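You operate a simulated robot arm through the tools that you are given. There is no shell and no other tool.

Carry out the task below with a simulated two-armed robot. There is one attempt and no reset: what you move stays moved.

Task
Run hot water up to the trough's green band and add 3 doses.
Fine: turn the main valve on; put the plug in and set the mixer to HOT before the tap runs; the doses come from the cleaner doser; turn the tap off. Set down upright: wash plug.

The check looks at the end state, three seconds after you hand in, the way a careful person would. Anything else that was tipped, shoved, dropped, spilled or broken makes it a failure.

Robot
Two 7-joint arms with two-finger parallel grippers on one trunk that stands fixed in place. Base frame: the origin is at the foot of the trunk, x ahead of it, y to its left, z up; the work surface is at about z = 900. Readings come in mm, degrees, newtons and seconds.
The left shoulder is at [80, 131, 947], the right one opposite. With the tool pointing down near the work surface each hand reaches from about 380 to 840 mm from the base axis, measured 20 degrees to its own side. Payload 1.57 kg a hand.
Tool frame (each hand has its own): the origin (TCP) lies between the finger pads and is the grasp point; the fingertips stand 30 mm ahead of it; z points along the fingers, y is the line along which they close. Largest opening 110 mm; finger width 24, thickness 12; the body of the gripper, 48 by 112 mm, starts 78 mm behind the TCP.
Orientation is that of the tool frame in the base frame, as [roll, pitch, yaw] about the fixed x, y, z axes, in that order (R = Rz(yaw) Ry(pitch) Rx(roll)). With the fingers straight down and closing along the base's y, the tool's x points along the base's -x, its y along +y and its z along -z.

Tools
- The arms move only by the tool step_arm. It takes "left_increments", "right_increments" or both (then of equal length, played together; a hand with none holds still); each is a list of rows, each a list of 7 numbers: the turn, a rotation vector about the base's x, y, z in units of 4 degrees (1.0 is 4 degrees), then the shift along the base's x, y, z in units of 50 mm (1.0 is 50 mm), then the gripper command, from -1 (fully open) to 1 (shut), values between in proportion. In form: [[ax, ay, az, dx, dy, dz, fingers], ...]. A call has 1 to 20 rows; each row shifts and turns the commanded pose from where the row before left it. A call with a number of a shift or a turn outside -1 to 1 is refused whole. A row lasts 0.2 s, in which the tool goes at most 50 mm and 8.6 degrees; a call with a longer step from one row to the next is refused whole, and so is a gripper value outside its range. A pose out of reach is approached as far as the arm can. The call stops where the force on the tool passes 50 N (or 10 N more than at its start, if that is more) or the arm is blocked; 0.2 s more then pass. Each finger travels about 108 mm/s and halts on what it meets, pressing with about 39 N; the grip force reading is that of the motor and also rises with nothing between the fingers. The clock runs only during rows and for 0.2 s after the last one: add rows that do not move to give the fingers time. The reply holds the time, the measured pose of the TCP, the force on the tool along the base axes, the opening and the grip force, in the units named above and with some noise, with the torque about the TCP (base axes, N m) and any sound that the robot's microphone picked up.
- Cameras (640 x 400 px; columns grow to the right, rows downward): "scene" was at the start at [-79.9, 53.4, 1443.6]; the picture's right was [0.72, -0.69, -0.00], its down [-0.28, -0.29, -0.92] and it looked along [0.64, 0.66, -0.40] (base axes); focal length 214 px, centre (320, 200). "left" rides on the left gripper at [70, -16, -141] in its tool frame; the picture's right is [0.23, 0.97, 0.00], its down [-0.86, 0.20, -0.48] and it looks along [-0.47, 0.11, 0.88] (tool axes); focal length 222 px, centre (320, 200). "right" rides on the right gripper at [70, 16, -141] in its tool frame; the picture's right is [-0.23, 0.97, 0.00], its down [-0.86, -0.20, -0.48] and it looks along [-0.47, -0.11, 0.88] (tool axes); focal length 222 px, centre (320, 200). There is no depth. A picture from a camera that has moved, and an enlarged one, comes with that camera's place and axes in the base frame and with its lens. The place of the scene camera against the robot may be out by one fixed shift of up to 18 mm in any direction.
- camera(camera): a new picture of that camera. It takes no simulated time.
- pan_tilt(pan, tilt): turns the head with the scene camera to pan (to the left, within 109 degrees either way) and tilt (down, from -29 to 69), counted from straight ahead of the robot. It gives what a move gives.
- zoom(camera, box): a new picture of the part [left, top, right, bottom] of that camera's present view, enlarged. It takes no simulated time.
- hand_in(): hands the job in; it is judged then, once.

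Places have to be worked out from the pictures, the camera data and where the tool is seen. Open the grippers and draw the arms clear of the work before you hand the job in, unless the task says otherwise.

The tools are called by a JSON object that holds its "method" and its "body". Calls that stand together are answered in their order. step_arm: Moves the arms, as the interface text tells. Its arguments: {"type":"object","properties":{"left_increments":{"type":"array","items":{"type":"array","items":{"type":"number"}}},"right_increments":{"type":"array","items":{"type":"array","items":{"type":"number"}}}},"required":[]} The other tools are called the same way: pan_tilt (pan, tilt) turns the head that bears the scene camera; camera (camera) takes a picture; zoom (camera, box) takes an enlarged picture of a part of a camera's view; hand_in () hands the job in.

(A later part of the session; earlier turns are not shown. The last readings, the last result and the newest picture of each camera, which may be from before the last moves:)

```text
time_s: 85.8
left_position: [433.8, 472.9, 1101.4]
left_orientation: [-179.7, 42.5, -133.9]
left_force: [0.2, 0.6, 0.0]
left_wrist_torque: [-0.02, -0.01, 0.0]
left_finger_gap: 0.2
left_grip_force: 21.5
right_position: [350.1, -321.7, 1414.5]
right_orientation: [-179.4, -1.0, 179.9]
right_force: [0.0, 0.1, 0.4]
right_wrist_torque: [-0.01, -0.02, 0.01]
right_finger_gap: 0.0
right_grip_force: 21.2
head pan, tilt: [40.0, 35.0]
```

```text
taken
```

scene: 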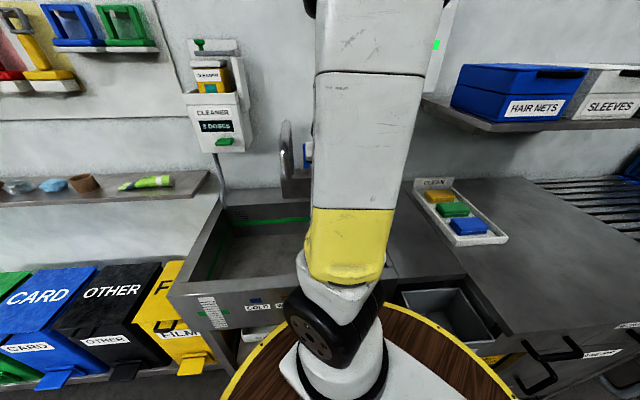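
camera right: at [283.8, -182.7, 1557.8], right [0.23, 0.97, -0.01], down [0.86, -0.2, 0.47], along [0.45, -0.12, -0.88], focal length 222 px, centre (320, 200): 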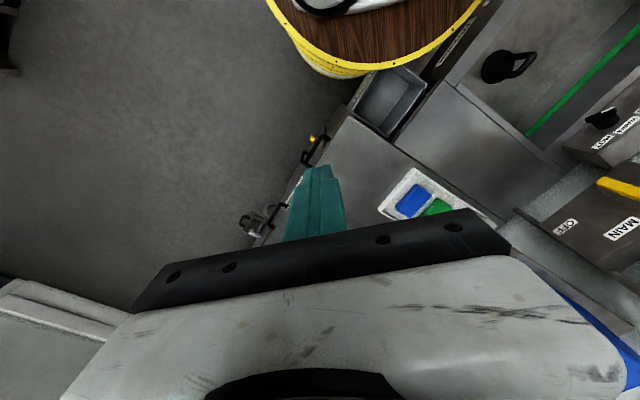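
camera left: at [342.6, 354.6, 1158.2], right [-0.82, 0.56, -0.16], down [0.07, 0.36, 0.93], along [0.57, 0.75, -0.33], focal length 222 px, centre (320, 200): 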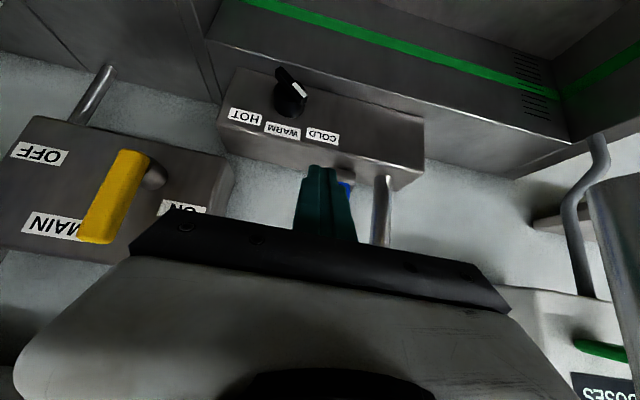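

That's reached cleanly with the arm in its natural posture. I'll continue down and forward toward the knob's left side.

{"method": "step_arm", "body": {"left_increments": [[0, 0, 0, 0.08, 0.19, -0.5, 1], [0, 0, 0, 0.08, 0.19, -0.5, 1], [0, 0, 0, 0.08, 0.19, -0.5, 1], [0, 0, 0, 0, 0, -0.5, 1], [0, 0, 0, 0, 0, 0, 1]]}}

{"method": "camera", "body": {"camera": "left"}}

{"method": "camera", "body": {"camera": "scene"}}

```text
time_s: 87.0
left_position: [440.5, 487.5, 1059.3]
left_orientation: [-179.8, 42.6, -133.8]
left_force: [-0.1, 0.7, -0.3]
left_wrist_torque: [0.0, 0.03, 0.02]
left_finger_gap: 0.0
left_grip_force: 21.2
left hand out of reach, approached as far as the arm can: row 2, 3, 4
right_position: [350.3, -322.6, 1414.0]
right_orientation: [-179.4, -1.0, 179.9]
right_force: [0.5, -0.5, -0.3]
right_wrist_torque: [0.05, 0.01, -0.01]
right_finger_gap: 0.0
right_grip_force: 21.1
head pan, tilt: [40.0, 35.0]
```

```text
taken
camera left: at [349.8, 370.3, 1116.8], right [-0.82, 0.56, -0.16], down [0.07, 0.36, 0.93], along [0.57, 0.75, -0.33], focal length 222 px, centre (320, 200)
```

left: 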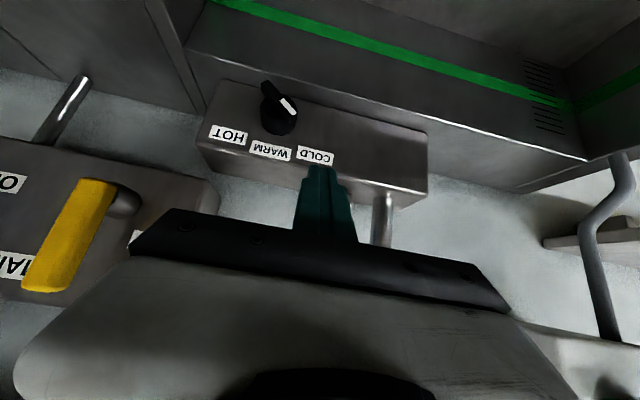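

```text
taken
```

scene: 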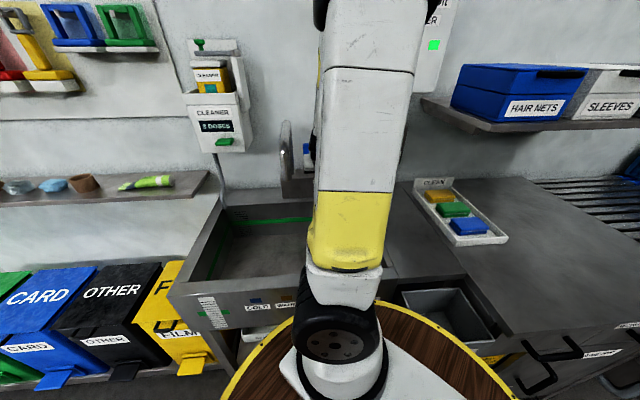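

The tilt is what limits me here, while tool-down worked well earlier in this same natural posture. I'll rise a little, turn tool-down now, then advance to the knob's left side.

{"method": "step_arm", "body": {"left_increments": [[-0.9, 0.87, 0, 0, 0, 0.2, 1], [-0.9, 0.87, 0, 0, 0, 0.2, 1], [-0.9, 0.87, 0, 0, 0, 0.2, 1], [-0.9, 0.87, 0, 0, 0, 0.2, 1], [-0.9, 0.87, 0, 0, 0, 0.2, 1], [-0.9, 0.87, 0, 0, 0, 0, 1], [-0.9, 0.87, 0, 0, 0, 0, 1], [-0.9, 0.87, 0, 0, 0, 0, 1], [-0.5, 0.48, 0, 0, 0, 0, 1], [0, 0, 0, 0, 0, 0, 1]]}}

{"method": "camera", "body": {"camera": "left"}}

{"method": "camera", "body": {"camera": "scene"}}

```text
time_s: 89.2
left_position: [440.6, 487.9, 1112.1]
left_orientation: [-179.9, -0.3, -133.9]
left_force: [0.4, -0.9, 0.8]
left_wrist_torque: [-0.01, 0.02, 0.0]
left_finger_gap: 0.0
left_grip_force: 21.1
right_position: [350.1, -322.6, 1414.8]
right_orientation: [-179.4, -1.1, 180.0]
right_force: [-0.4, -0.6, -0.3]
right_wrist_torque: [-0.01, -0.02, 0.01]
right_finger_gap: 0.2
right_grip_force: 21.3
head pan, tilt: [40.0, 35.0]
```

```text
taken
camera left: at [404.6, 426.3, 1252.1], right [-0.86, 0.51, 0.0], down [0.45, 0.76, 0.47], along [0.24, 0.41, -0.88], focal length 222 px, centre (320, 200)
```

left: 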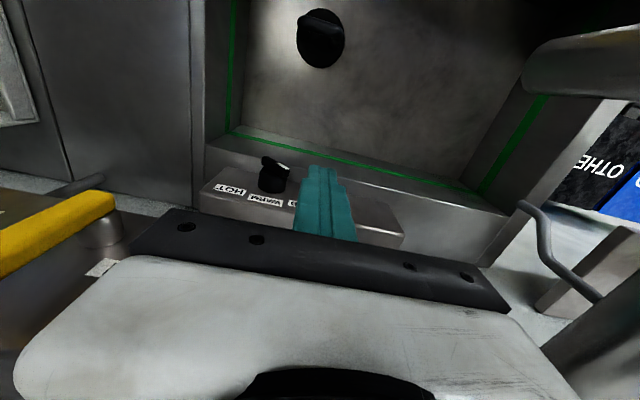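

```text
taken
```

scene: 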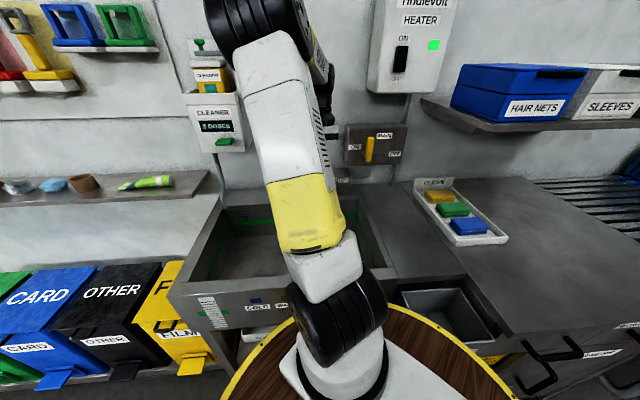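

Tool-down was reached cleanly just left of the knob. I'll move forward to the knob's front plane, still above it.

{"method": "step_arm", "body": {"left_increments": [[0, 0, 0, 0.3, 0.36, 0, 1], [0, 0, 0, 0.29, 0.37, -0.4, 1], [0, 0, 0, 0, 0, -0.6, 1], [0, 0, 0, 0, 0, 0, 1]]}}

{"method": "camera", "body": {"camera": "left"}}

{"method": "zoom", "body": {"camera": "left", "box": [180, 80, 400, 240]}}

{"method": "camera", "body": {"camera": "scene"}}

```text
time_s: 90.2
left_position: [469.7, 525.8, 1059.4]
left_orientation: [-179.9, -0.2, -134.0]
left_force: [0.8, 0.0, 0.1]
left_wrist_torque: [-0.01, -0.03, -0.01]
left_finger_gap: 0.0
left_grip_force: 21.3
right_position: [350.9, -322.8, 1414.7]
right_orientation: [-179.4, -1.0, 180.0]
right_force: [1.1, 0.3, 0.7]
right_wrist_torque: [0.0, 0.01, 0.0]
right_finger_gap: 0.0
right_grip_force: 21.2
head pan, tilt: [40.0, 35.0]
```

```text
taken
camera left: at [434.0, 463.1, 1201.0], right [-0.86, 0.51, 0.0], down [0.45, 0.76, 0.48], along [0.24, 0.41, -0.88], focal length 222 px, centre (320, 200)
```

left: 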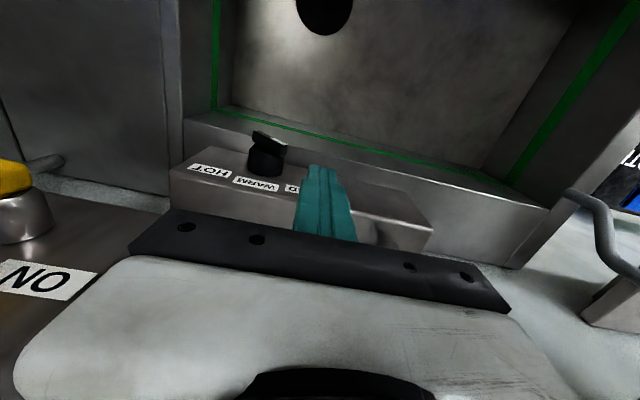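

```text
2.50 times, centred on (290, 160) of left
camera zoom: at [434.0, 463.1, 1201.0], right [-0.86, 0.51, 0.0], down [0.45, 0.76, 0.48], along [0.24, 0.41, -0.88], focal length 555 px, centre (395, 300)
```

zoom: 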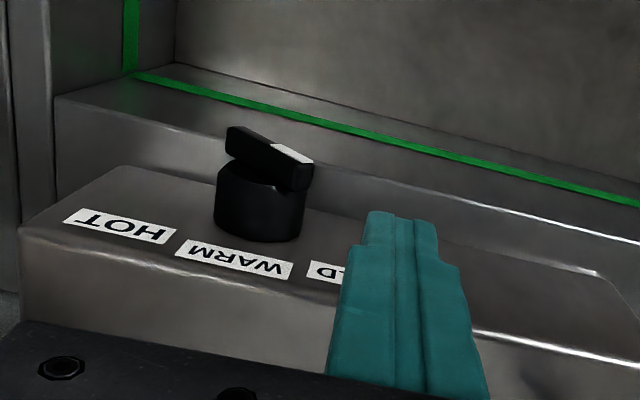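

```text
taken
```

scene: 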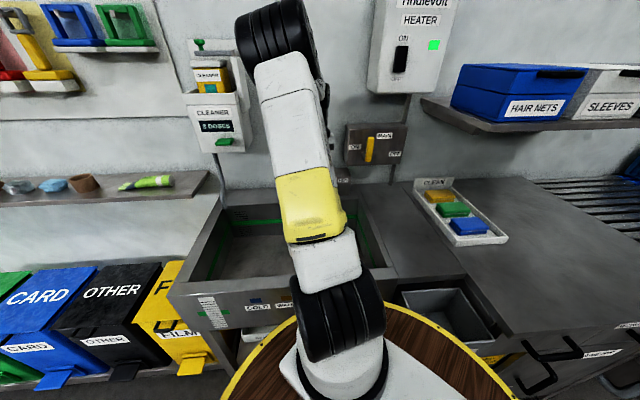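

I now have the knob well located: axis near p=33, z≈943, white end at the upper left. The finger is at p≈-28, in the bar's plane, so I'll lower it to about 13 mm above the axis height.

{"method": "step_arm", "body": {"left_increments": [[0, 0, 0, 0, 0, -0.7, 1], [0, 0, 0, 0, 0, -0.76, 1], [0, 0, 0, 0, 0, 0, 1]]}}

{"method": "zoom", "body": {"camera": "left", "box": [180, 80, 400, 240]}}

```text
time_s: 91.0
left_position: [470.0, 523.2, 986.6]
left_orientation: [-180.0, -0.2, -133.9]
left_force: [0.6, -1.2, -0.4]
left_wrist_torque: [0.01, -0.02, 0.01]
left_finger_gap: 0.0
left_grip_force: 21.3
right_position: [350.0, -321.8, 1415.1]
right_orientation: [-179.3, -0.9, -180.0]
right_force: [-0.1, -0.2, 1.2]
right_wrist_torque: [0.01, 0.0, -0.01]
right_finger_gap: 0.1
right_grip_force: 21.0
head pan, tilt: [40.0, 35.0]
```

```text
2.50 times, centred on (290, 160) of left
camera zoom: at [433.6, 462.5, 1128.5], right [-0.86, 0.51, 0.0], down [0.45, 0.76, 0.48], along [0.24, 0.41, -0.88], focal length 555 px, centre (395, 300)
```

zoom: 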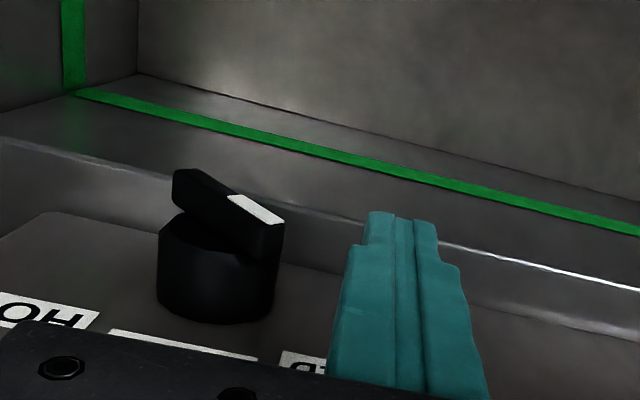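

The finger is level with the knob bar. I'll push to the right in small steps and watch the bar turn.

{"method": "step_arm", "body": {"left_increments": [[0, 0, 0, 0.144, -0.139, 0, 1], [0, 0, 0, 0.144, -0.139, 0, 1], [0, 0, 0, 0.144, -0.139, 0, 1], [0, 0, 0, 0.072, -0.07, 0, 1], [0, 0, 0, 0, 0, 0, 1]]}}

{"method": "zoom", "body": {"camera": "left", "box": [180, 80, 400, 240]}}

```text
time_s: 92.3
left_position: [489.4, 505.9, 988.5]
left_orientation: [179.3, -0.3, -133.5]
left_force: [-15.5, 5.3, 10.1]
left_wrist_torque: [0.14, 0.41, -0.05]
left_finger_gap: 0.0
left_grip_force: 21.3
right_position: [349.2, -322.8, 1415.1]
right_orientation: [-179.5, -1.0, 179.7]
right_force: [0.1, -0.5, -0.2]
right_wrist_torque: [0.02, -0.05, 0.02]
right_finger_gap: 0.0
right_grip_force: 21.2
head pan, tilt: [40.0, 35.0]
stopped in row 5 (left hand): the force on the tool passed its limit at 53 N (the readings are from after the stop); the commanded pose is now the measured one
```

```text
2.50 times, centred on (290, 160) of left
camera zoom: at [454.5, 442.8, 1130.6], right [-0.86, 0.5, 0.01], down [0.45, 0.76, 0.48], along [0.23, 0.42, -0.88], focal length 555 px, centre (395, 300)
```

zoom: 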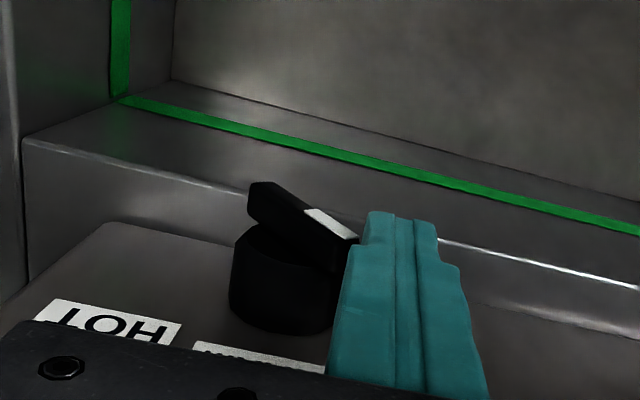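

The finger met the bar's end face, so the force ran straight through the axis and didn't turn it. I'll back off, lower the finger and pull out a few mm so it catches the bar's lower-left side, then push right again.

{"method": "step_arm", "body": {"left_increments": [[0, 0, 0, -0.15, 0.03, 0, 1], [0, 0, 0, 0, 0, -0.27, 1], [0, 0, 0, 0.1, -0.097, 0, 1], [0, 0, 0, 0.1, -0.097, 0, 1], [0, 0, 0, 0.1, -0.097, 0, 1], [0, 0, 0, 0, 0, 0, 1]]}}

{"method": "zoom", "body": {"camera": "left", "box": [180, 80, 400, 240]}}

```text
time_s: 92.9
left_position: [488.3, 507.4, 984.3]
left_orientation: [179.7, 0.5, -133.5]
left_force: [0.4, 1.1, 0.7]
left_wrist_torque: [0.02, 0.0, 0.02]
left_finger_gap: 0.0
left_grip_force: 20.7
right_position: [351.2, -322.0, 1414.7]
right_orientation: [-179.5, -1.0, 179.8]
right_force: [0.4, 1.0, -0.5]
right_wrist_torque: [-0.01, 0.0, -0.01]
right_finger_gap: 0.0
right_grip_force: 21.3
head pan, tilt: [40.0, 35.0]
stopped in row 2 (left hand): the force on the tool passed its limit at 64 N (the readings are from after the stop); the commanded pose is now the measured one
```

```text
2.50 times, centred on (290, 160) of left
camera zoom: at [451.4, 443.6, 1125.2], right [-0.86, 0.51, 0.0], down [0.44, 0.75, 0.49], along [0.24, 0.42, -0.87], focal length 555 px, centre (395, 300)
```

zoom: 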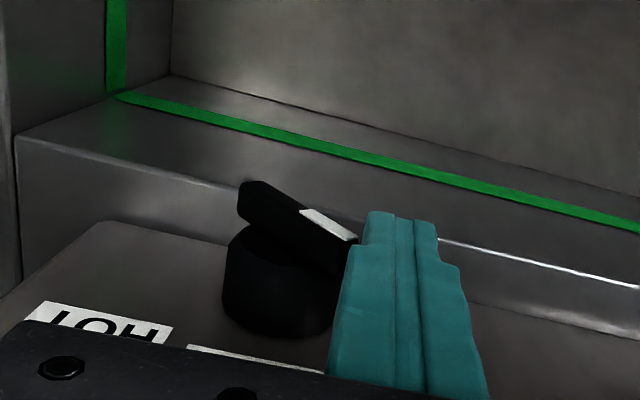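

The finger came down on the bar's end because it hadn't backed off enough. I'll back off further left before lowering.

{"method": "step_arm", "body": {"left_increments": [[0, 0, 0, -0.25, 0.15, 0.05, 1], [0, 0, 0, -0.07, 0.07, 0, 1], [0, 0, 0, 0, 0, -0.27, 1], [0, 0, 0, 0, 0, 0, 1]]}}

{"method": "zoom", "body": {"camera": "left", "box": [180, 80, 400, 240]}}

```text
time_s: 93.9
left_position: [471.8, 518.2, 975.3]
left_orientation: [179.7, 0.6, -133.6]
left_force: [-0.7, 0.5, -0.1]
left_wrist_torque: [-0.02, -0.01, 0.01]
left_finger_gap: 0.0
left_grip_force: 21.8
right_position: [351.0, -323.6, 1413.3]
right_orientation: [-179.4, -1.1, 179.8]
right_force: [0.3, 0.0, -0.4]
right_wrist_torque: [0.01, 0.0, 0.01]
right_finger_gap: 0.0
right_grip_force: 21.9
head pan, tilt: [40.0, 35.0]
```

```text
2.50 times, centred on (290, 160) of left
camera zoom: at [435.0, 455.1, 1114.8], right [-0.86, 0.51, 0.0], down [0.44, 0.75, 0.49], along [0.24, 0.42, -0.87], focal length 555 px, centre (395, 300)
```

zoom: 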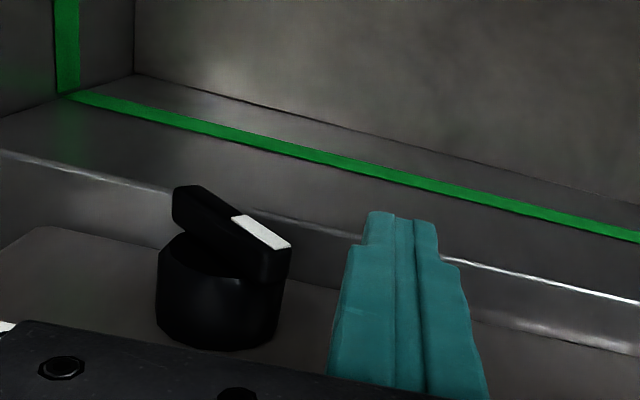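

The finger is now left of the bar at the right depth, with its bottom at about axis height. Pushing right.

{"method": "step_arm", "body": {"left_increments": [[0, 0, 0, 0.144, -0.139, 0, 1], [0, 0, 0, 0.144, -0.139, 0, 1], [0, 0, 0, 0.08, -0.077, 0, 1], [0, 0, 0, 0.08, -0.077, 0, 1], [0, 0, 0, 0, 0, 0, 1]]}}

{"method": "zoom", "body": {"camera": "left", "box": [180, 80, 400, 240]}}

```text
time_s: 95.0
left_position: [487.6, 504.0, 976.6]
left_orientation: [179.0, 0.6, -133.0]
left_force: [-15.3, 4.5, 8.6]
left_wrist_torque: [0.06, 0.18, -0.03]
left_finger_gap: 0.0
left_grip_force: 21.4
right_position: [348.6, -322.4, 1415.1]
right_orientation: [-179.5, -0.9, 179.6]
right_force: [-0.3, -0.2, 0.1]
right_wrist_torque: [-0.04, -0.03, -0.01]
right_finger_gap: 0.0
right_grip_force: 21.4
head pan, tilt: [40.0, 35.0]
stopped in row 5 (left hand): the force on the tool passed its limit at 53 N (the readings are from after the stop); the commanded pose is now the measured one
```

```text
2.50 times, centred on (290, 160) of left
camera zoom: at [452.2, 438.1, 1117.1], right [-0.87, 0.5, 0.01], down [0.44, 0.75, 0.49], along [0.23, 0.43, -0.87], focal length 555 px, centre (395, 300)
```

zoom: 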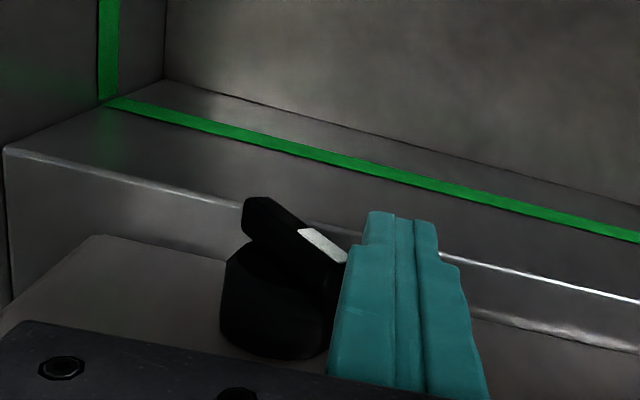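

The contact jams through friction when pushed straight sideways. I'll follow the bar end's arc instead, moving up and right together so the push is tangential.

{"method": "step_arm", "body": {"left_increments": [[0, 0, 0, 0.036, -0.035, 0.08, 1], [0, 0, 0, 0.036, -0.035, 0.08, 1], [0, 0, 0, 0.036, -0.035, 0.05, 1], [0, 0, 0, 0.04, -0.039, 0.04, 1], [0, 0, 0, 0.04, -0.039, 0.03, 1]]}}

{"method": "zoom", "body": {"camera": "left", "box": [180, 80, 400, 240]}}

```text
time_s: 96.2
left_position: [497.4, 492.4, 990.8]
left_orientation: [179.2, 0.7, -133.2]
left_force: [-0.7, 2.1, -0.6]
left_wrist_torque: [0.03, 0.01, 0.01]
left_finger_gap: 0.0
left_grip_force: 21.5
right_position: [350.8, -323.6, 1414.7]
right_orientation: [-179.4, -1.0, 179.7]
right_force: [-0.1, -0.8, -0.2]
right_wrist_torque: [0.07, 0.0, 0.01]
right_finger_gap: 0.1
right_grip_force: 21.5
head pan, tilt: [40.0, 35.0]
```

```text
2.50 times, centred on (290, 160) of left
camera zoom: at [463.8, 427.7, 1130.4], right [-0.87, 0.5, 0.01], down [0.44, 0.75, 0.49], along [0.24, 0.43, -0.87], focal length 555 px, centre (395, 300)
```

zoom: 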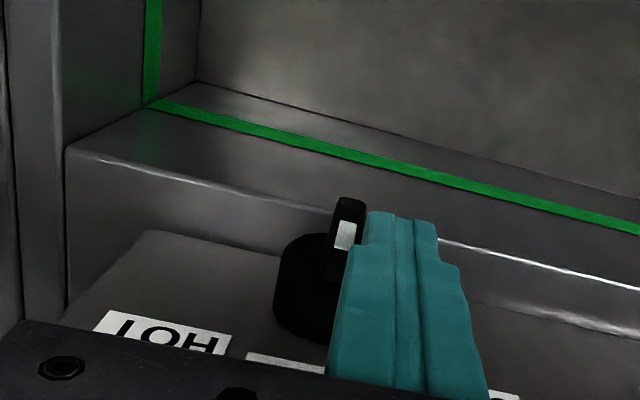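

The bar has turned to vertical (WARM). I'll lower the finger slightly and keep pushing right to bring it to HOT.

{"method": "step_arm", "body": {"left_increments": [[0, 0, 0, 0, 0, -0.07, 1], [0, 0, 0, 0.05, -0.048, 0, 1], [0, 0, 0, 0.05, -0.048, 0, 1], [0, 0, 0, 0.05, -0.048, 0, 1], [0, 0, 0, 0, 0, 0, 1]]}}

{"method": "zoom", "body": {"camera": "left", "box": [180, 80, 400, 240]}}

```text
time_s: 97.4
left_position: [507.2, 486.4, 987.3]
left_orientation: [179.2, 0.7, -133.2]
left_force: [-2.5, 0.6, 0.0]
left_wrist_torque: [0.05, 0.08, 0.0]
left_finger_gap: 0.1
left_grip_force: 21.3
right_position: [351.3, -323.5, 1415.4]
right_orientation: [-179.4, -1.0, 179.7]
right_force: [0.2, -0.4, 1.1]
right_wrist_torque: [0.0, -0.01, 0.0]
right_finger_gap: 0.1
right_grip_force: 20.9
head pan, tilt: [40.0, 35.0]
```

```text
2.50 times, centred on (290, 160) of left
camera zoom: at [471.2, 420.3, 1127.0], right [-0.87, 0.5, 0.01], down [0.44, 0.75, 0.49], along [0.24, 0.43, -0.87], focal length 555 px, centre (395, 300)
```

zoom: 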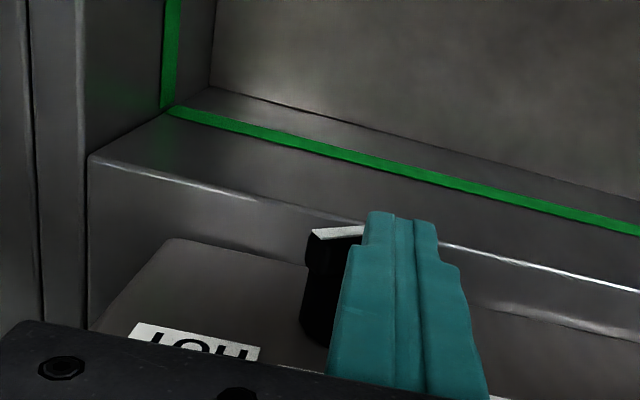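

The pointer is now at about 46°, aimed at HOT. I'll nudge a couple of millimetres more to see whether it's at its stop.

{"method": "step_arm", "body": {"left_increments": [[0, 0, 0, 0.035, -0.034, 0, 1], [0, 0, 0, 0, 0, 0, 1]]}}

{"method": "zoom", "body": {"camera": "left", "box": [180, 80, 400, 240]}}

```text
time_s: 98.0
left_position: [507.7, 484.4, 987.9]
left_orientation: [179.0, 0.7, -133.2]
left_force: [-11.2, 8.5, 1.7]
left_wrist_torque: [0.23, 0.29, 0.03]
left_finger_gap: 0.0
left_grip_force: 21.6
right_position: [350.2, -323.1, 1414.0]
right_orientation: [-179.3, -1.0, 179.8]
right_force: [0.6, 0.7, -0.1]
right_wrist_torque: [0.0, 0.03, 0.01]
right_finger_gap: 0.2
right_grip_force: 21.1
head pan, tilt: [40.0, 35.0]
```

```text
2.50 times, centred on (290, 160) of left
camera zoom: at [472.0, 419.8, 1127.3], right [-0.87, 0.5, 0.01], down [0.44, 0.75, 0.49], along [0.24, 0.43, -0.87], focal length 555 px, centre (395, 300)
```

zoom: 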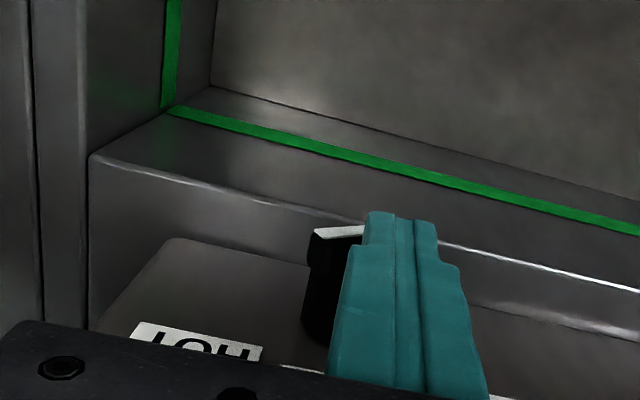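

Force rose to 14 N with no movement, so the knob is at its HOT stop. I'll back off left, raise the hand and verify.

{"method": "step_arm", "body": {"left_increments": [[0, 0, 0, -0.2, 0.2, 0, 1], [0, 0, 0, -0.3, 0.2, 0.3, 1], [0, 0, 0, -0.2, -0.2, 0.7, 1], [0, 0, 0, -0.2, -0.3, 0.8, 1], [0, 0, 0, 0, 0, 0.5, 1], [0, 0, 0, 0, 0, 0, 1]]}}

{"method": "camera", "body": {"camera": "left"}}

{"method": "camera", "body": {"camera": "scene"}}

```text
time_s: 99.4
left_position: [462.2, 478.6, 1102.4]
left_orientation: [179.3, 0.8, -133.3]
left_force: [0.7, 1.0, -0.5]
left_wrist_torque: [0.0, 0.0, -0.05]
left_finger_gap: 0.0
left_grip_force: 21.8
right_position: [349.3, -324.9, 1414.5]
right_orientation: [-179.4, -1.0, 179.7]
right_force: [0.1, -0.9, 0.4]
right_wrist_torque: [-0.02, -0.01, 0.01]
right_finger_gap: 0.0
right_grip_force: 21.4
head pan, tilt: [40.0, 35.0]
```

```text
taken
camera left: at [427.3, 413.3, 1243.0], right [-0.87, 0.5, 0.01], down [0.44, 0.75, 0.49], along [0.24, 0.43, -0.87], focal length 222 px, centre (320, 200)
```

left: 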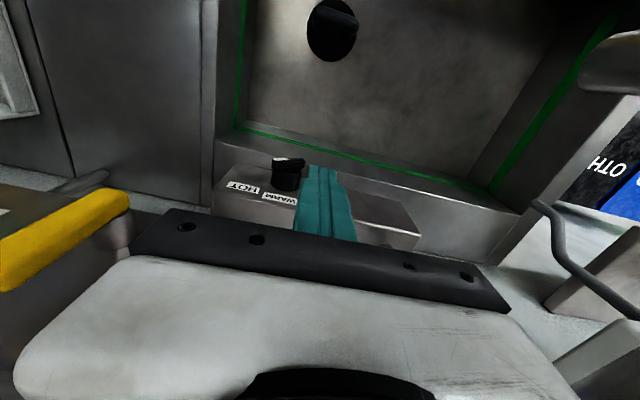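

```text
taken
```

scene: 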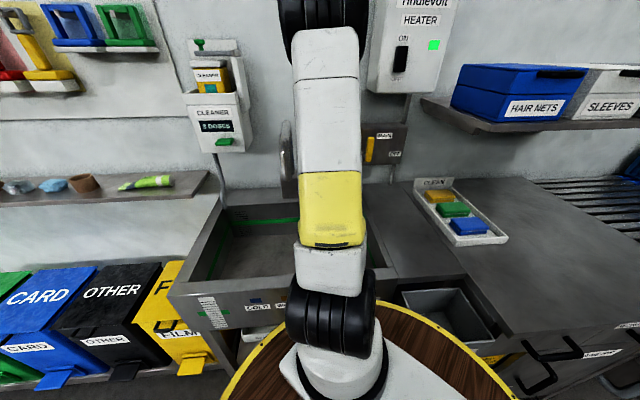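

The knob holds at HOT and the arm is in its natural posture. Next is the tap, so I'll bring the right hand in to view it from above while the left hand rises and tilts toward the blue lever with the gripper opening.

{"method": "step_arm", "body": {"left_increments": [[0.9, -0.87, 0, -0.02, 0.1, 0.1, 0.5], [0.9, -0.87, 0, -0.02, 0.1, 0.1, 0], [0.9, -0.87, 0, -0.01, 0.1, 0.1, -0.4], [0.9, -0.87, 0, -0.01, 0.1, 0.1, -0.4], [0.9, -0.87, 0, -0.01, 0.1, 0.1, -0.4], [0.9, -0.87, 0, -0.01, 0.1, 0.1, -0.4], [0.9, -0.87, 0, 0, 0.1, 0.1, -0.4], [0.9, -0.87, 0, 0, 0.1, 0.1, -0.4], [0, 0, 0, 0, 0, 0, -0.4]], "right_increments": [[0, 0, 0, 0, 0.6, 0, 1], [0, 0, 0, 0, 0.7, 0, 1], [0, 0, 0, 0, 0.7, 0, 1], [0, 0, 0, 0, 0.7, 0, 1], [0, 0, 0, 0, 0.7, 0, 1], [0, 0, 0, 0, 0.7, 0, 1], [0, 0, 0, 0, 0.7, 0, 1], [0, 0, 0, 0, 0.5, 0, 1], [0, 0, 0, 0, 0, 0, 1]]}}

{"method": "camera", "body": {"camera": "left"}}

{"method": "camera", "body": {"camera": "right"}}

{"method": "camera", "body": {"camera": "scene"}}

```text
time_s: 101.4
left_position: [459.2, 519.1, 1142.1]
left_orientation: [179.9, 40.8, -132.9]
left_force: [-0.3, 0.5, 0.8]
left_wrist_torque: [-0.02, 0.04, -0.02]
left_finger_gap: 77.2
left_grip_force: 0.1
right_position: [350.1, -57.6, 1414.2]
right_orientation: [-179.3, -1.0, 179.7]
right_force: [0.0, 0.7, 0.0]
right_wrist_torque: [0.0, 0.0, -0.04]
right_finger_gap: 0.0
right_grip_force: 21.5
head pan, tilt: [40.0, 35.0]
```

```text
taken
camera left: at [372.9, 401.0, 1203.3], right [-0.83, 0.54, -0.15], down [0.08, 0.38, 0.92], along [0.55, 0.75, -0.36], focal length 222 px, centre (320, 200)
```

left: 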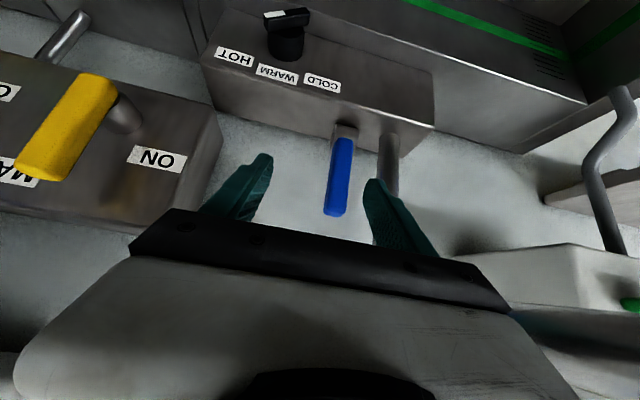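

```text
taken
camera right: at [283.6, -38.9, 1556.6], right [0.23, 0.97, -0.01], down [0.86, -0.2, 0.47], along [0.45, -0.12, -0.88], focal length 222 px, centre (320, 200)
```

right: 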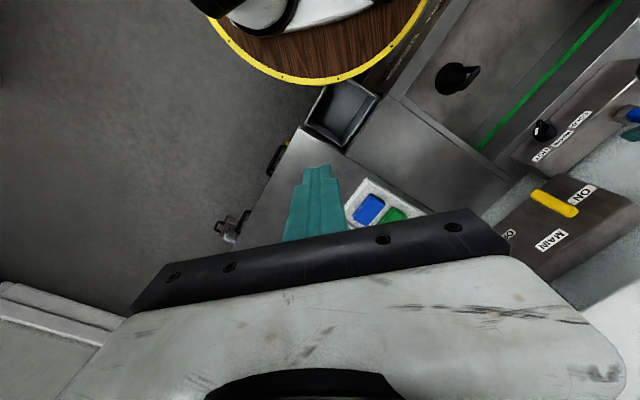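

```text
taken
```

scene: 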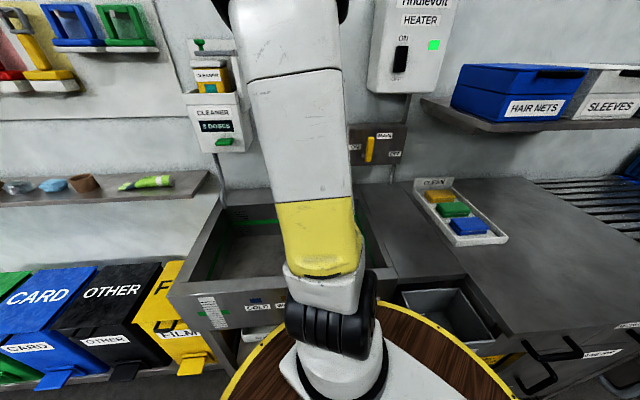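

This is a very useful view: the blue lever sits between my open fingers and the knob clearly points to HOT. I'll zoom in to measure the lever and post positions.

{"method": "zoom", "body": {"camera": "left", "box": [220, 100, 440, 260]}}

{"method": "zoom", "body": {"camera": "right", "box": [560, 70, 640, 170]}}

```text
2.50 times, centred on (330, 180) of left
camera zoom: at [372.9, 401.0, 1203.3], right [-0.83, 0.54, -0.15], down [0.08, 0.38, 0.92], along [0.55, 0.75, -0.36], focal length 555 px, centre (295, 250)
```

zoom: 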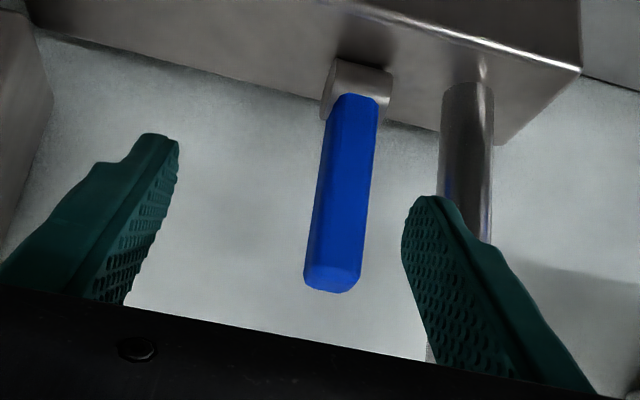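

```text
4.00 times, centred on (600, 120) of right
camera zoom: at [283.6, -38.9, 1556.6], right [0.23, 0.97, -0.01], down [0.86, -0.2, 0.47], along [0.45, -0.12, -0.88], focal length 888 px, centre (-800, 520)
```

zoom: 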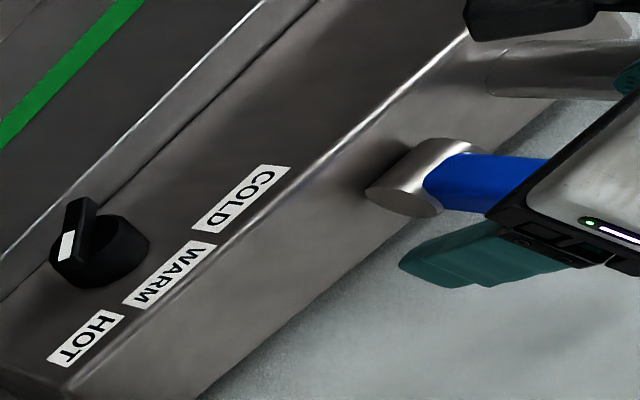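

Measured: lever at p≈-70 to -47, top z≈1127; post at p≈-108 to -133; wall near q≈820. I'll narrow the gripper to ~50 mm, line it up at p≈-51, and lower to z≈1092 in front of the lever.

{"method": "step_arm", "body": {"left_increments": [[0, 0, 0, -0.09, 0.2, -0.3, 0.09], [0, 0, 0, -0.09, 0.2, -0.35, 0.09], [0, 0, 0, 0, 0, -0.35, 0.09], [0, 0, 0, 0, 0, 0, 0.09]]}}

{"method": "camera", "body": {"camera": "left"}}

{"method": "zoom", "body": {"camera": "left", "box": [220, 100, 440, 260]}}

{"method": "zoom", "body": {"camera": "right", "box": [560, 70, 640, 170]}}

```text
time_s: 102.4
left_position: [450.7, 538.9, 1090.8]
left_orientation: [179.9, 40.7, -132.9]
left_force: [-0.4, 0.8, -0.3]
left_wrist_torque: [-0.02, 0.01, 0.0]
left_finger_gap: 49.9
left_grip_force: 0.0
right_position: [351.3, -58.0, 1414.8]
right_orientation: [-179.5, -1.0, 179.7]
right_force: [0.3, -0.3, 0.0]
right_wrist_torque: [0.01, 0.0, -0.01]
right_finger_gap: 0.2
right_grip_force: 21.4
head pan, tilt: [40.0, 35.0]
```

```text
taken
camera left: at [363.9, 420.7, 1152.8], right [-0.83, 0.54, -0.15], down [0.08, 0.38, 0.92], along [0.55, 0.75, -0.36], focal length 222 px, centre (320, 200)
```

left: 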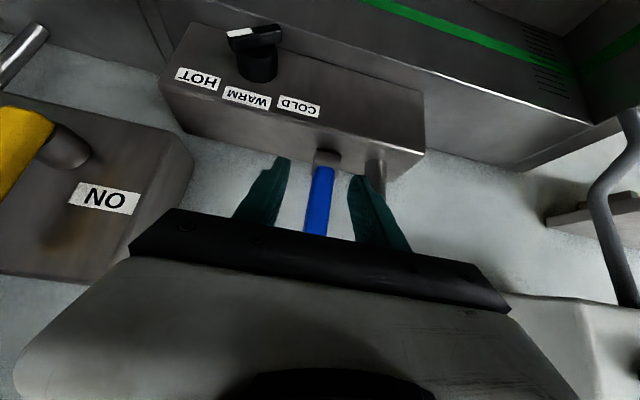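

```text
2.50 times, centred on (330, 180) of left
camera zoom: at [363.9, 420.7, 1152.8], right [-0.83, 0.54, -0.15], down [0.08, 0.38, 0.92], along [0.55, 0.75, -0.36], focal length 555 px, centre (295, 250)
```

zoom: 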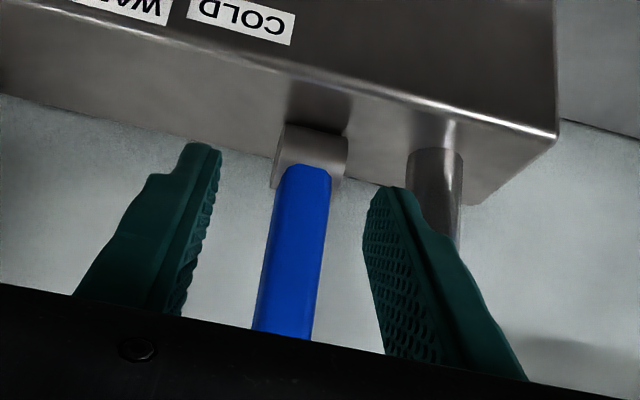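

```text
4.00 times, centred on (600, 120) of right
camera zoom: at [283.5, -39.3, 1556.7], right [0.23, 0.97, -0.01], down [0.86, -0.2, 0.47], along [0.45, -0.12, -0.88], focal length 888 px, centre (-800, 520)
```

zoom: 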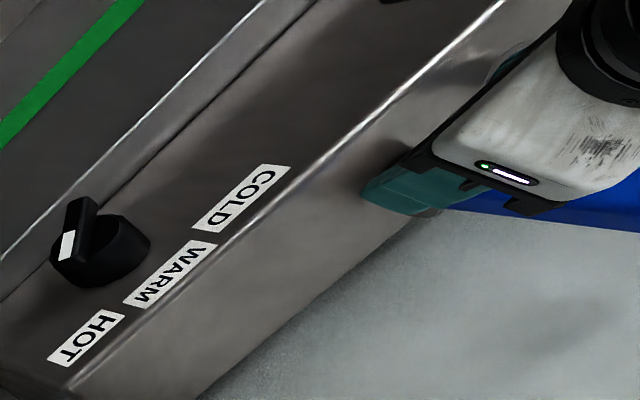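

The lever is centred enough between the fingers. I'll advance ~60 mm so they straddle it.

{"method": "step_arm", "body": {"left_increments": [[0, 0, 0, 0.28, 0.29, 0, 0.09], [0, 0, 0, 0.28, 0.29, 0, 0.09], [0, 0, 0, 0.27, 0.28, 0, 0.09], [0, 0, 0, 0, 0, 0, 0.09]]}}

{"method": "zoom", "body": {"camera": "left", "box": [220, 100, 440, 260]}}

{"method": "camera", "body": {"camera": "left"}}

```text
time_s: 103.4
left_position: [491.4, 582.5, 1090.5]
left_orientation: [179.9, 40.7, -133.1]
left_force: [0.2, 0.7, -0.6]
left_wrist_torque: [-0.04, 0.0, 0.02]
left_finger_gap: 50.2
left_grip_force: 0.0
right_position: [349.7, -58.6, 1414.2]
right_orientation: [-179.3, -1.1, 179.7]
right_force: [0.2, -0.5, -0.4]
right_wrist_torque: [0.02, -0.02, 0.04]
right_finger_gap: 0.2
right_grip_force: 21.1
head pan, tilt: [40.0, 35.0]
```

```text
2.50 times, centred on (330, 180) of left
camera zoom: at [405.5, 463.7, 1153.2], right [-0.83, 0.54, -0.15], down [0.08, 0.38, 0.92], along [0.55, 0.75, -0.36], focal length 555 px, centre (295, 250)
```

zoom: 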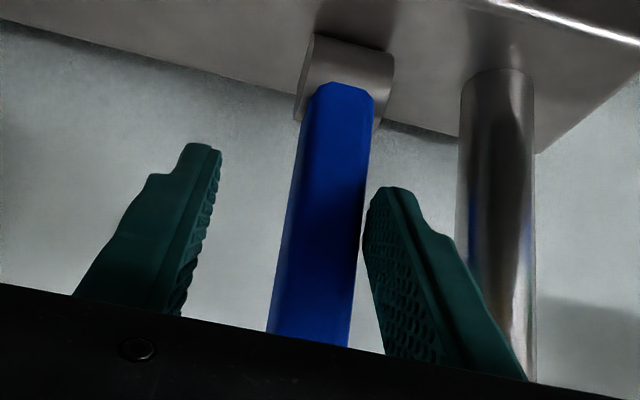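

```text
taken
camera left: at [405.5, 463.7, 1153.2], right [-0.83, 0.54, -0.15], down [0.08, 0.38, 0.92], along [0.55, 0.75, -0.36], focal length 222 px, centre (320, 200)
```

left: 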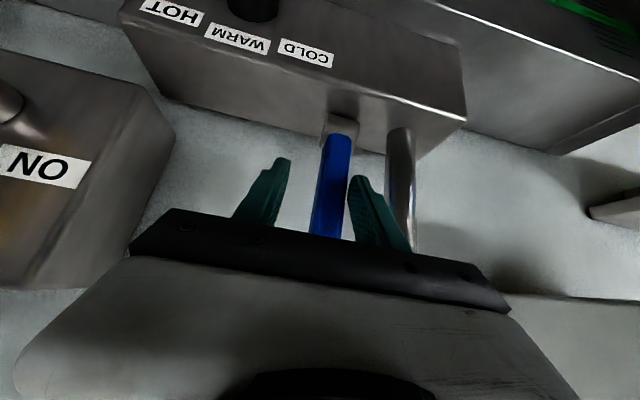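

The fingers straddle the lever with no contact. I'll shift 6 mm left to centre on it and close.

{"method": "step_arm", "body": {"left_increments": [[0, 0, 0, -0.086, 0.083, 0, 0.09], [0, 0, 0, 0, 0, 0, 0.3], [0, 0, 0, 0, 0, 0, 0.6], [0, 0, 0, 0, 0, 0, 1], [0, 0, 0, 0, 0, 0, 1]]}}

{"method": "zoom", "body": {"camera": "left", "box": [220, 100, 440, 260]}}

```text
time_s: 104.6
left_position: [483.5, 590.0, 1093.3]
left_orientation: [179.9, 40.6, -132.6]
left_force: [-18.5, 21.0, 1.1]
left_wrist_torque: [0.38, -0.17, 0.61]
left_finger_gap: 23.9
left_grip_force: 35.9
right_position: [349.0, -56.5, 1415.7]
right_orientation: [-179.4, -0.9, 179.7]
right_force: [0.5, -0.5, -0.6]
right_wrist_torque: [0.03, -0.03, -0.01]
right_finger_gap: 0.0
right_grip_force: 20.8
head pan, tilt: [40.0, 35.0]
```

```text
2.50 times, centred on (330, 180) of left
camera zoom: at [398.1, 471.1, 1153.2], right [-0.83, 0.53, -0.15], down [0.08, 0.38, 0.92], along [0.54, 0.76, -0.36], focal length 555 px, centre (295, 250)
```

zoom: 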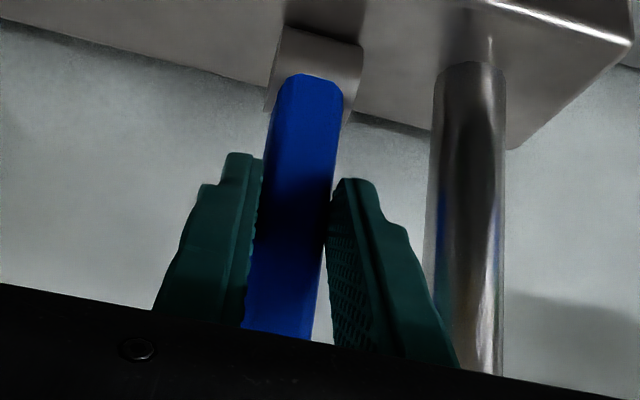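

The lever is gripped (gap 23.9 mm). I'll relieve the side load and pull the lever gently toward me along its arc, watching for resistance and water.

{"method": "step_arm", "body": {"left_increments": [[0, 0, 0, -0.072, 0.07, 0, 1], [0, 0, 0, -0.08, -0.084, -0.03, 1], [0, 0, 0, -0.08, -0.084, -0.05, 1], [0, 0, 0, -0.08, -0.084, -0.05, 1]]}}

{"method": "zoom", "body": {"camera": "left", "box": [220, 100, 440, 260]}}

{"method": "camera", "body": {"camera": "scene"}}

```text
time_s: 105.6
left_position: [471.8, 578.2, 1087.4]
left_orientation: [-179.9, 41.1, -132.7]
left_force: [-7.5, 23.2, 12.0]
left_wrist_torque: [0.67, -1.09, -0.01]
left_finger_gap: 23.7
left_grip_force: 35.7
right_position: [349.4, -56.3, 1415.2]
right_orientation: [-179.4, -1.0, 179.7]
right_force: [0.8, 0.3, 0.2]
right_wrist_torque: [-0.01, 0.0, -0.04]
right_finger_gap: 0.0
right_grip_force: 21.8
head pan, tilt: [40.0, 35.0]
```

```text
2.50 times, centred on (330, 180) of left
camera zoom: at [385.1, 459.7, 1147.7], right [-0.83, 0.54, -0.15], down [0.08, 0.38, 0.92], along [0.55, 0.75, -0.36], focal length 555 px, centre (295, 250)
```

zoom: 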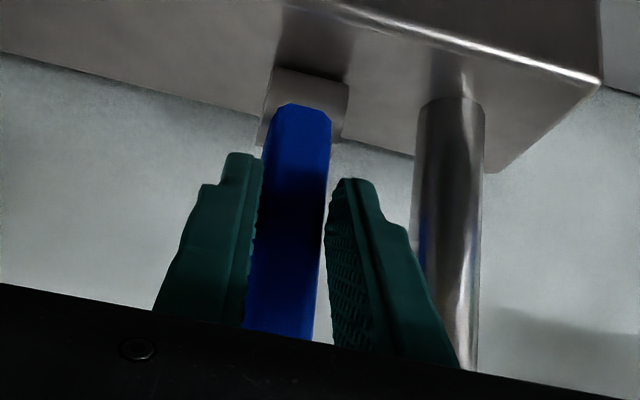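

```text
taken
```

scene: 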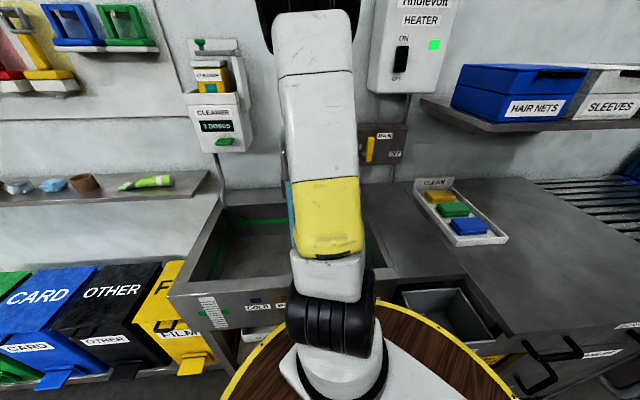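

The hand moved ~17 mm with modest resistance, and I see a bluish streak beside the arm in the scene view. I'll zoom in to check for water.

{"method": "zoom", "body": {"camera": "scene", "box": [180, 110, 340, 290]}}

{"method": "camera", "body": {"camera": "left"}}

{"method": "camera", "body": {"camera": "right"}}

```text
2.22 times, centred on (260, 200) of scene
camera zoom: at [-77.3, 44.2, 1425.8], right [0.64, -0.77, 0.0], down [-0.44, -0.37, -0.82], along [0.63, 0.53, -0.57], focal length 477 px, centre (453, 200)
```

zoom: 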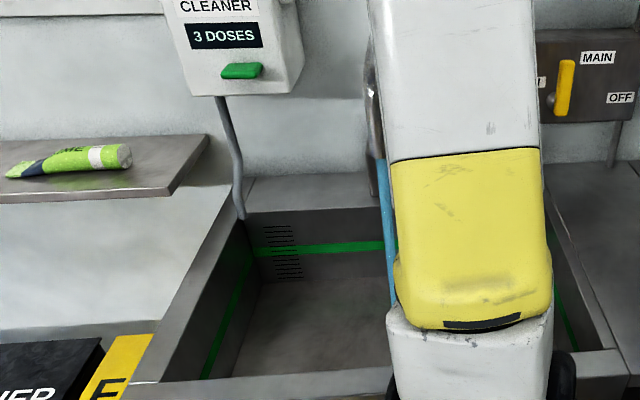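

```text
taken
camera left: at [385.1, 459.7, 1147.7], right [-0.83, 0.54, -0.15], down [0.08, 0.38, 0.92], along [0.55, 0.75, -0.36], focal length 222 px, centre (320, 200)
```

left: 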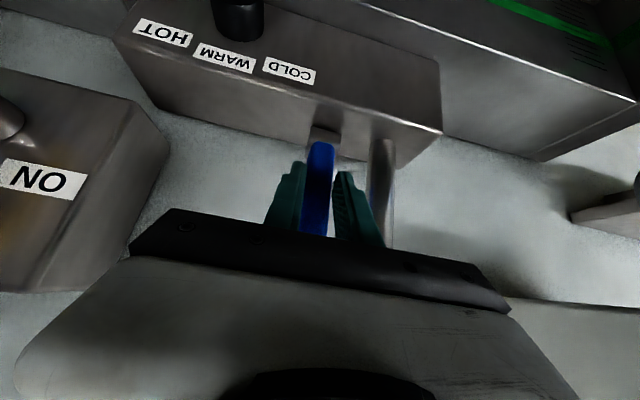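

```text
taken
camera right: at [282.7, -38.4, 1556.8], right [0.23, 0.97, -0.01], down [0.86, -0.2, 0.47], along [0.45, -0.12, -0.88], focal length 222 px, centre (320, 200)
```

right: 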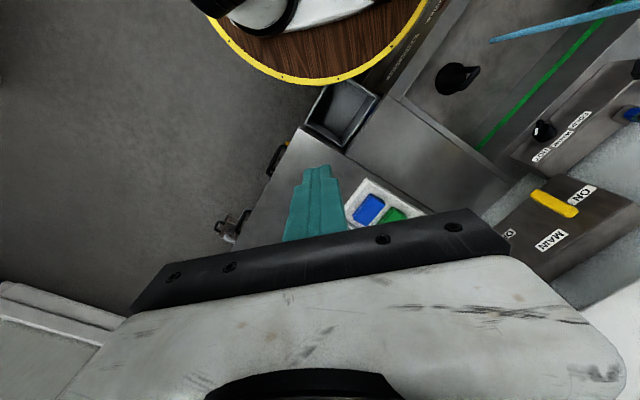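

Water is running from the spout with the lever about 15–20° open. I'll hold here for a second and look at the level and temperature lamps.

{"method": "step_arm", "body": {"left_increments": [[0, 0, 0, 0, 0, 0, 1], [0, 0, 0, 0, 0, 0, 1], [0, 0, 0, 0, 0, 0, 1], [0, 0, 0, 0, 0, 0, 1], [0, 0, 0, 0, 0, 0, 1]]}}

{"method": "zoom", "body": {"camera": "scene", "box": [160, 190, 340, 370]}}

{"method": "zoom", "body": {"camera": "right", "box": [380, 0, 640, 180]}}

```text
time_s: 106.8
left_position: [471.1, 577.9, 1088.1]
left_orientation: [-180.0, 41.0, -133.0]
left_force: [-9.8, 17.3, 19.3]
left_wrist_torque: [0.59, -0.98, 0.02]
left_finger_gap: 23.6
left_grip_force: 35.7
right_position: [350.3, -58.2, 1415.2]
right_orientation: [-179.4, -0.9, 179.5]
right_force: [0.6, 0.3, -0.2]
right_wrist_torque: [-0.01, -0.01, -0.01]
right_finger_gap: 0.0
right_grip_force: 20.9
head pan, tilt: [40.0, 35.0]
```

```text
2.22 times, centred on (250, 280) of scene
camera zoom: at [-77.5, 43.8, 1425.8], right [0.64, -0.77, 0.0], down [-0.44, -0.37, -0.82], along [0.63, 0.53, -0.57], focal length 477 px, centre (476, 22)
```

zoom: 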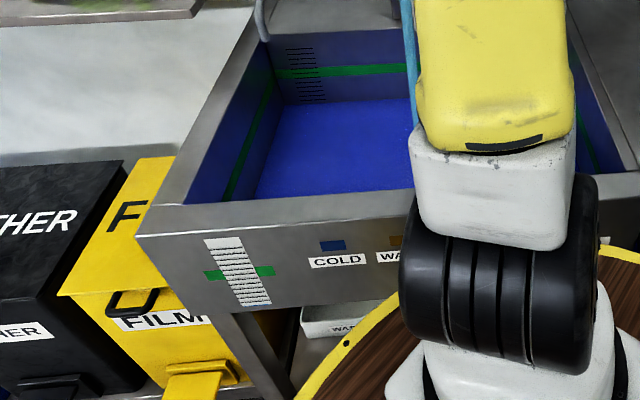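

```text
2.22 times, centred on (510, 90) of right
camera zoom: at [282.4, -39.0, 1556.9], right [0.23, 0.97, -0.01], down [0.86, -0.2, 0.47], along [0.45, -0.12, -0.88], focal length 494 px, centre (-102, 444)
```

zoom: 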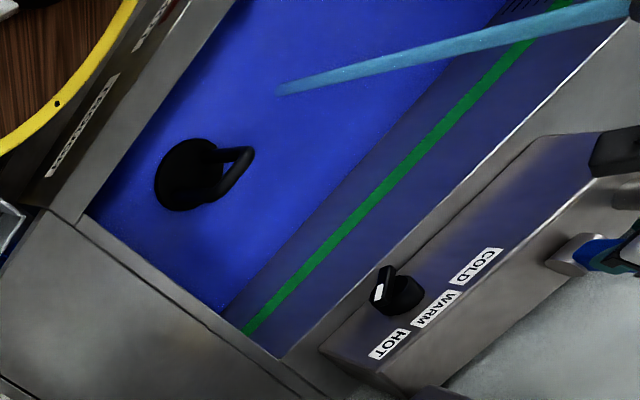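

The trough floor is covered, but the water is blue, matching the COLD swatch. Before letting it run on I'll look closely at the heater, gauge, swatches and knob.

{"method": "zoom", "body": {"camera": "scene", "box": [360, 0, 460, 80]}}

{"method": "zoom", "body": {"camera": "scene", "box": [190, 280, 300, 340]}}

{"method": "zoom", "body": {"camera": "right", "box": [380, 0, 480, 100]}}

{"method": "zoom", "body": {"camera": "right", "box": [520, 100, 600, 180]}}

```text
5.00 times, centred on (410, 40) of scene
camera zoom: at [-77.5, 43.8, 1425.8], right [0.64, -0.77, 0.0], down [-0.44, -0.37, -0.82], along [0.63, 0.53, -0.57], focal length 1072 px, centre (-130, 1000)
```

zoom: 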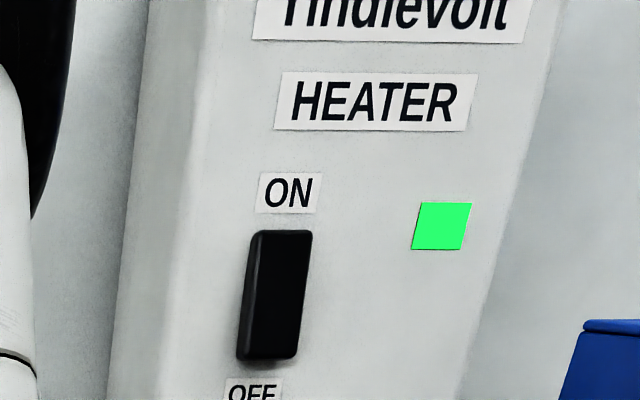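

```text
5.82 times, centred on (245, 310) of scene
camera zoom: at [-77.5, 43.8, 1425.8], right [0.64, -0.77, 0.0], down [-0.44, -0.37, -0.82], along [0.63, 0.53, -0.57], focal length 1248 px, centre (756, -440)
```

zoom: 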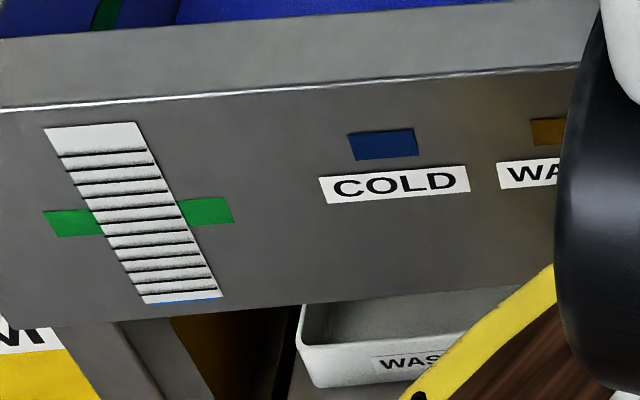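

```text
4.00 times, centred on (430, 50) of right
camera zoom: at [282.4, -39.0, 1556.9], right [0.23, 0.97, -0.01], down [0.86, -0.2, 0.47], along [0.45, -0.12, -0.88], focal length 888 px, centre (-120, 800)
```

zoom: 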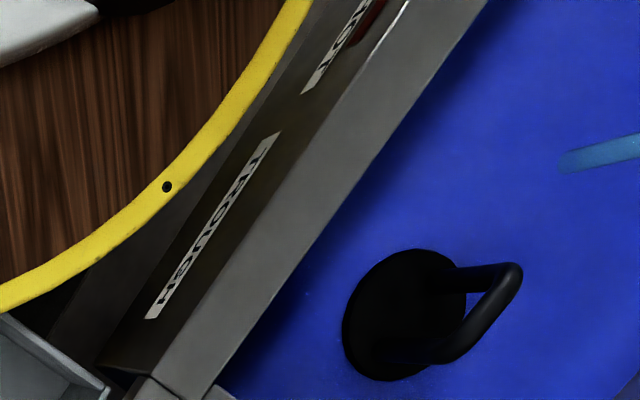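

```text
5.00 times, centred on (560, 140) of right
camera zoom: at [282.4, -39.0, 1556.9], right [0.23, 0.97, -0.01], down [0.86, -0.2, 0.47], along [0.45, -0.12, -0.88], focal length 1111 px, centre (-880, 500)
```

zoom: 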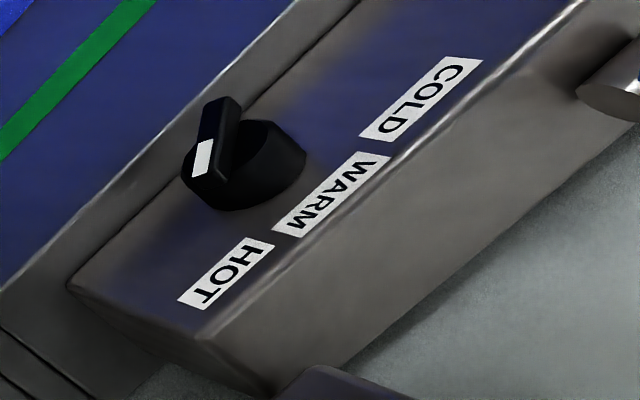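

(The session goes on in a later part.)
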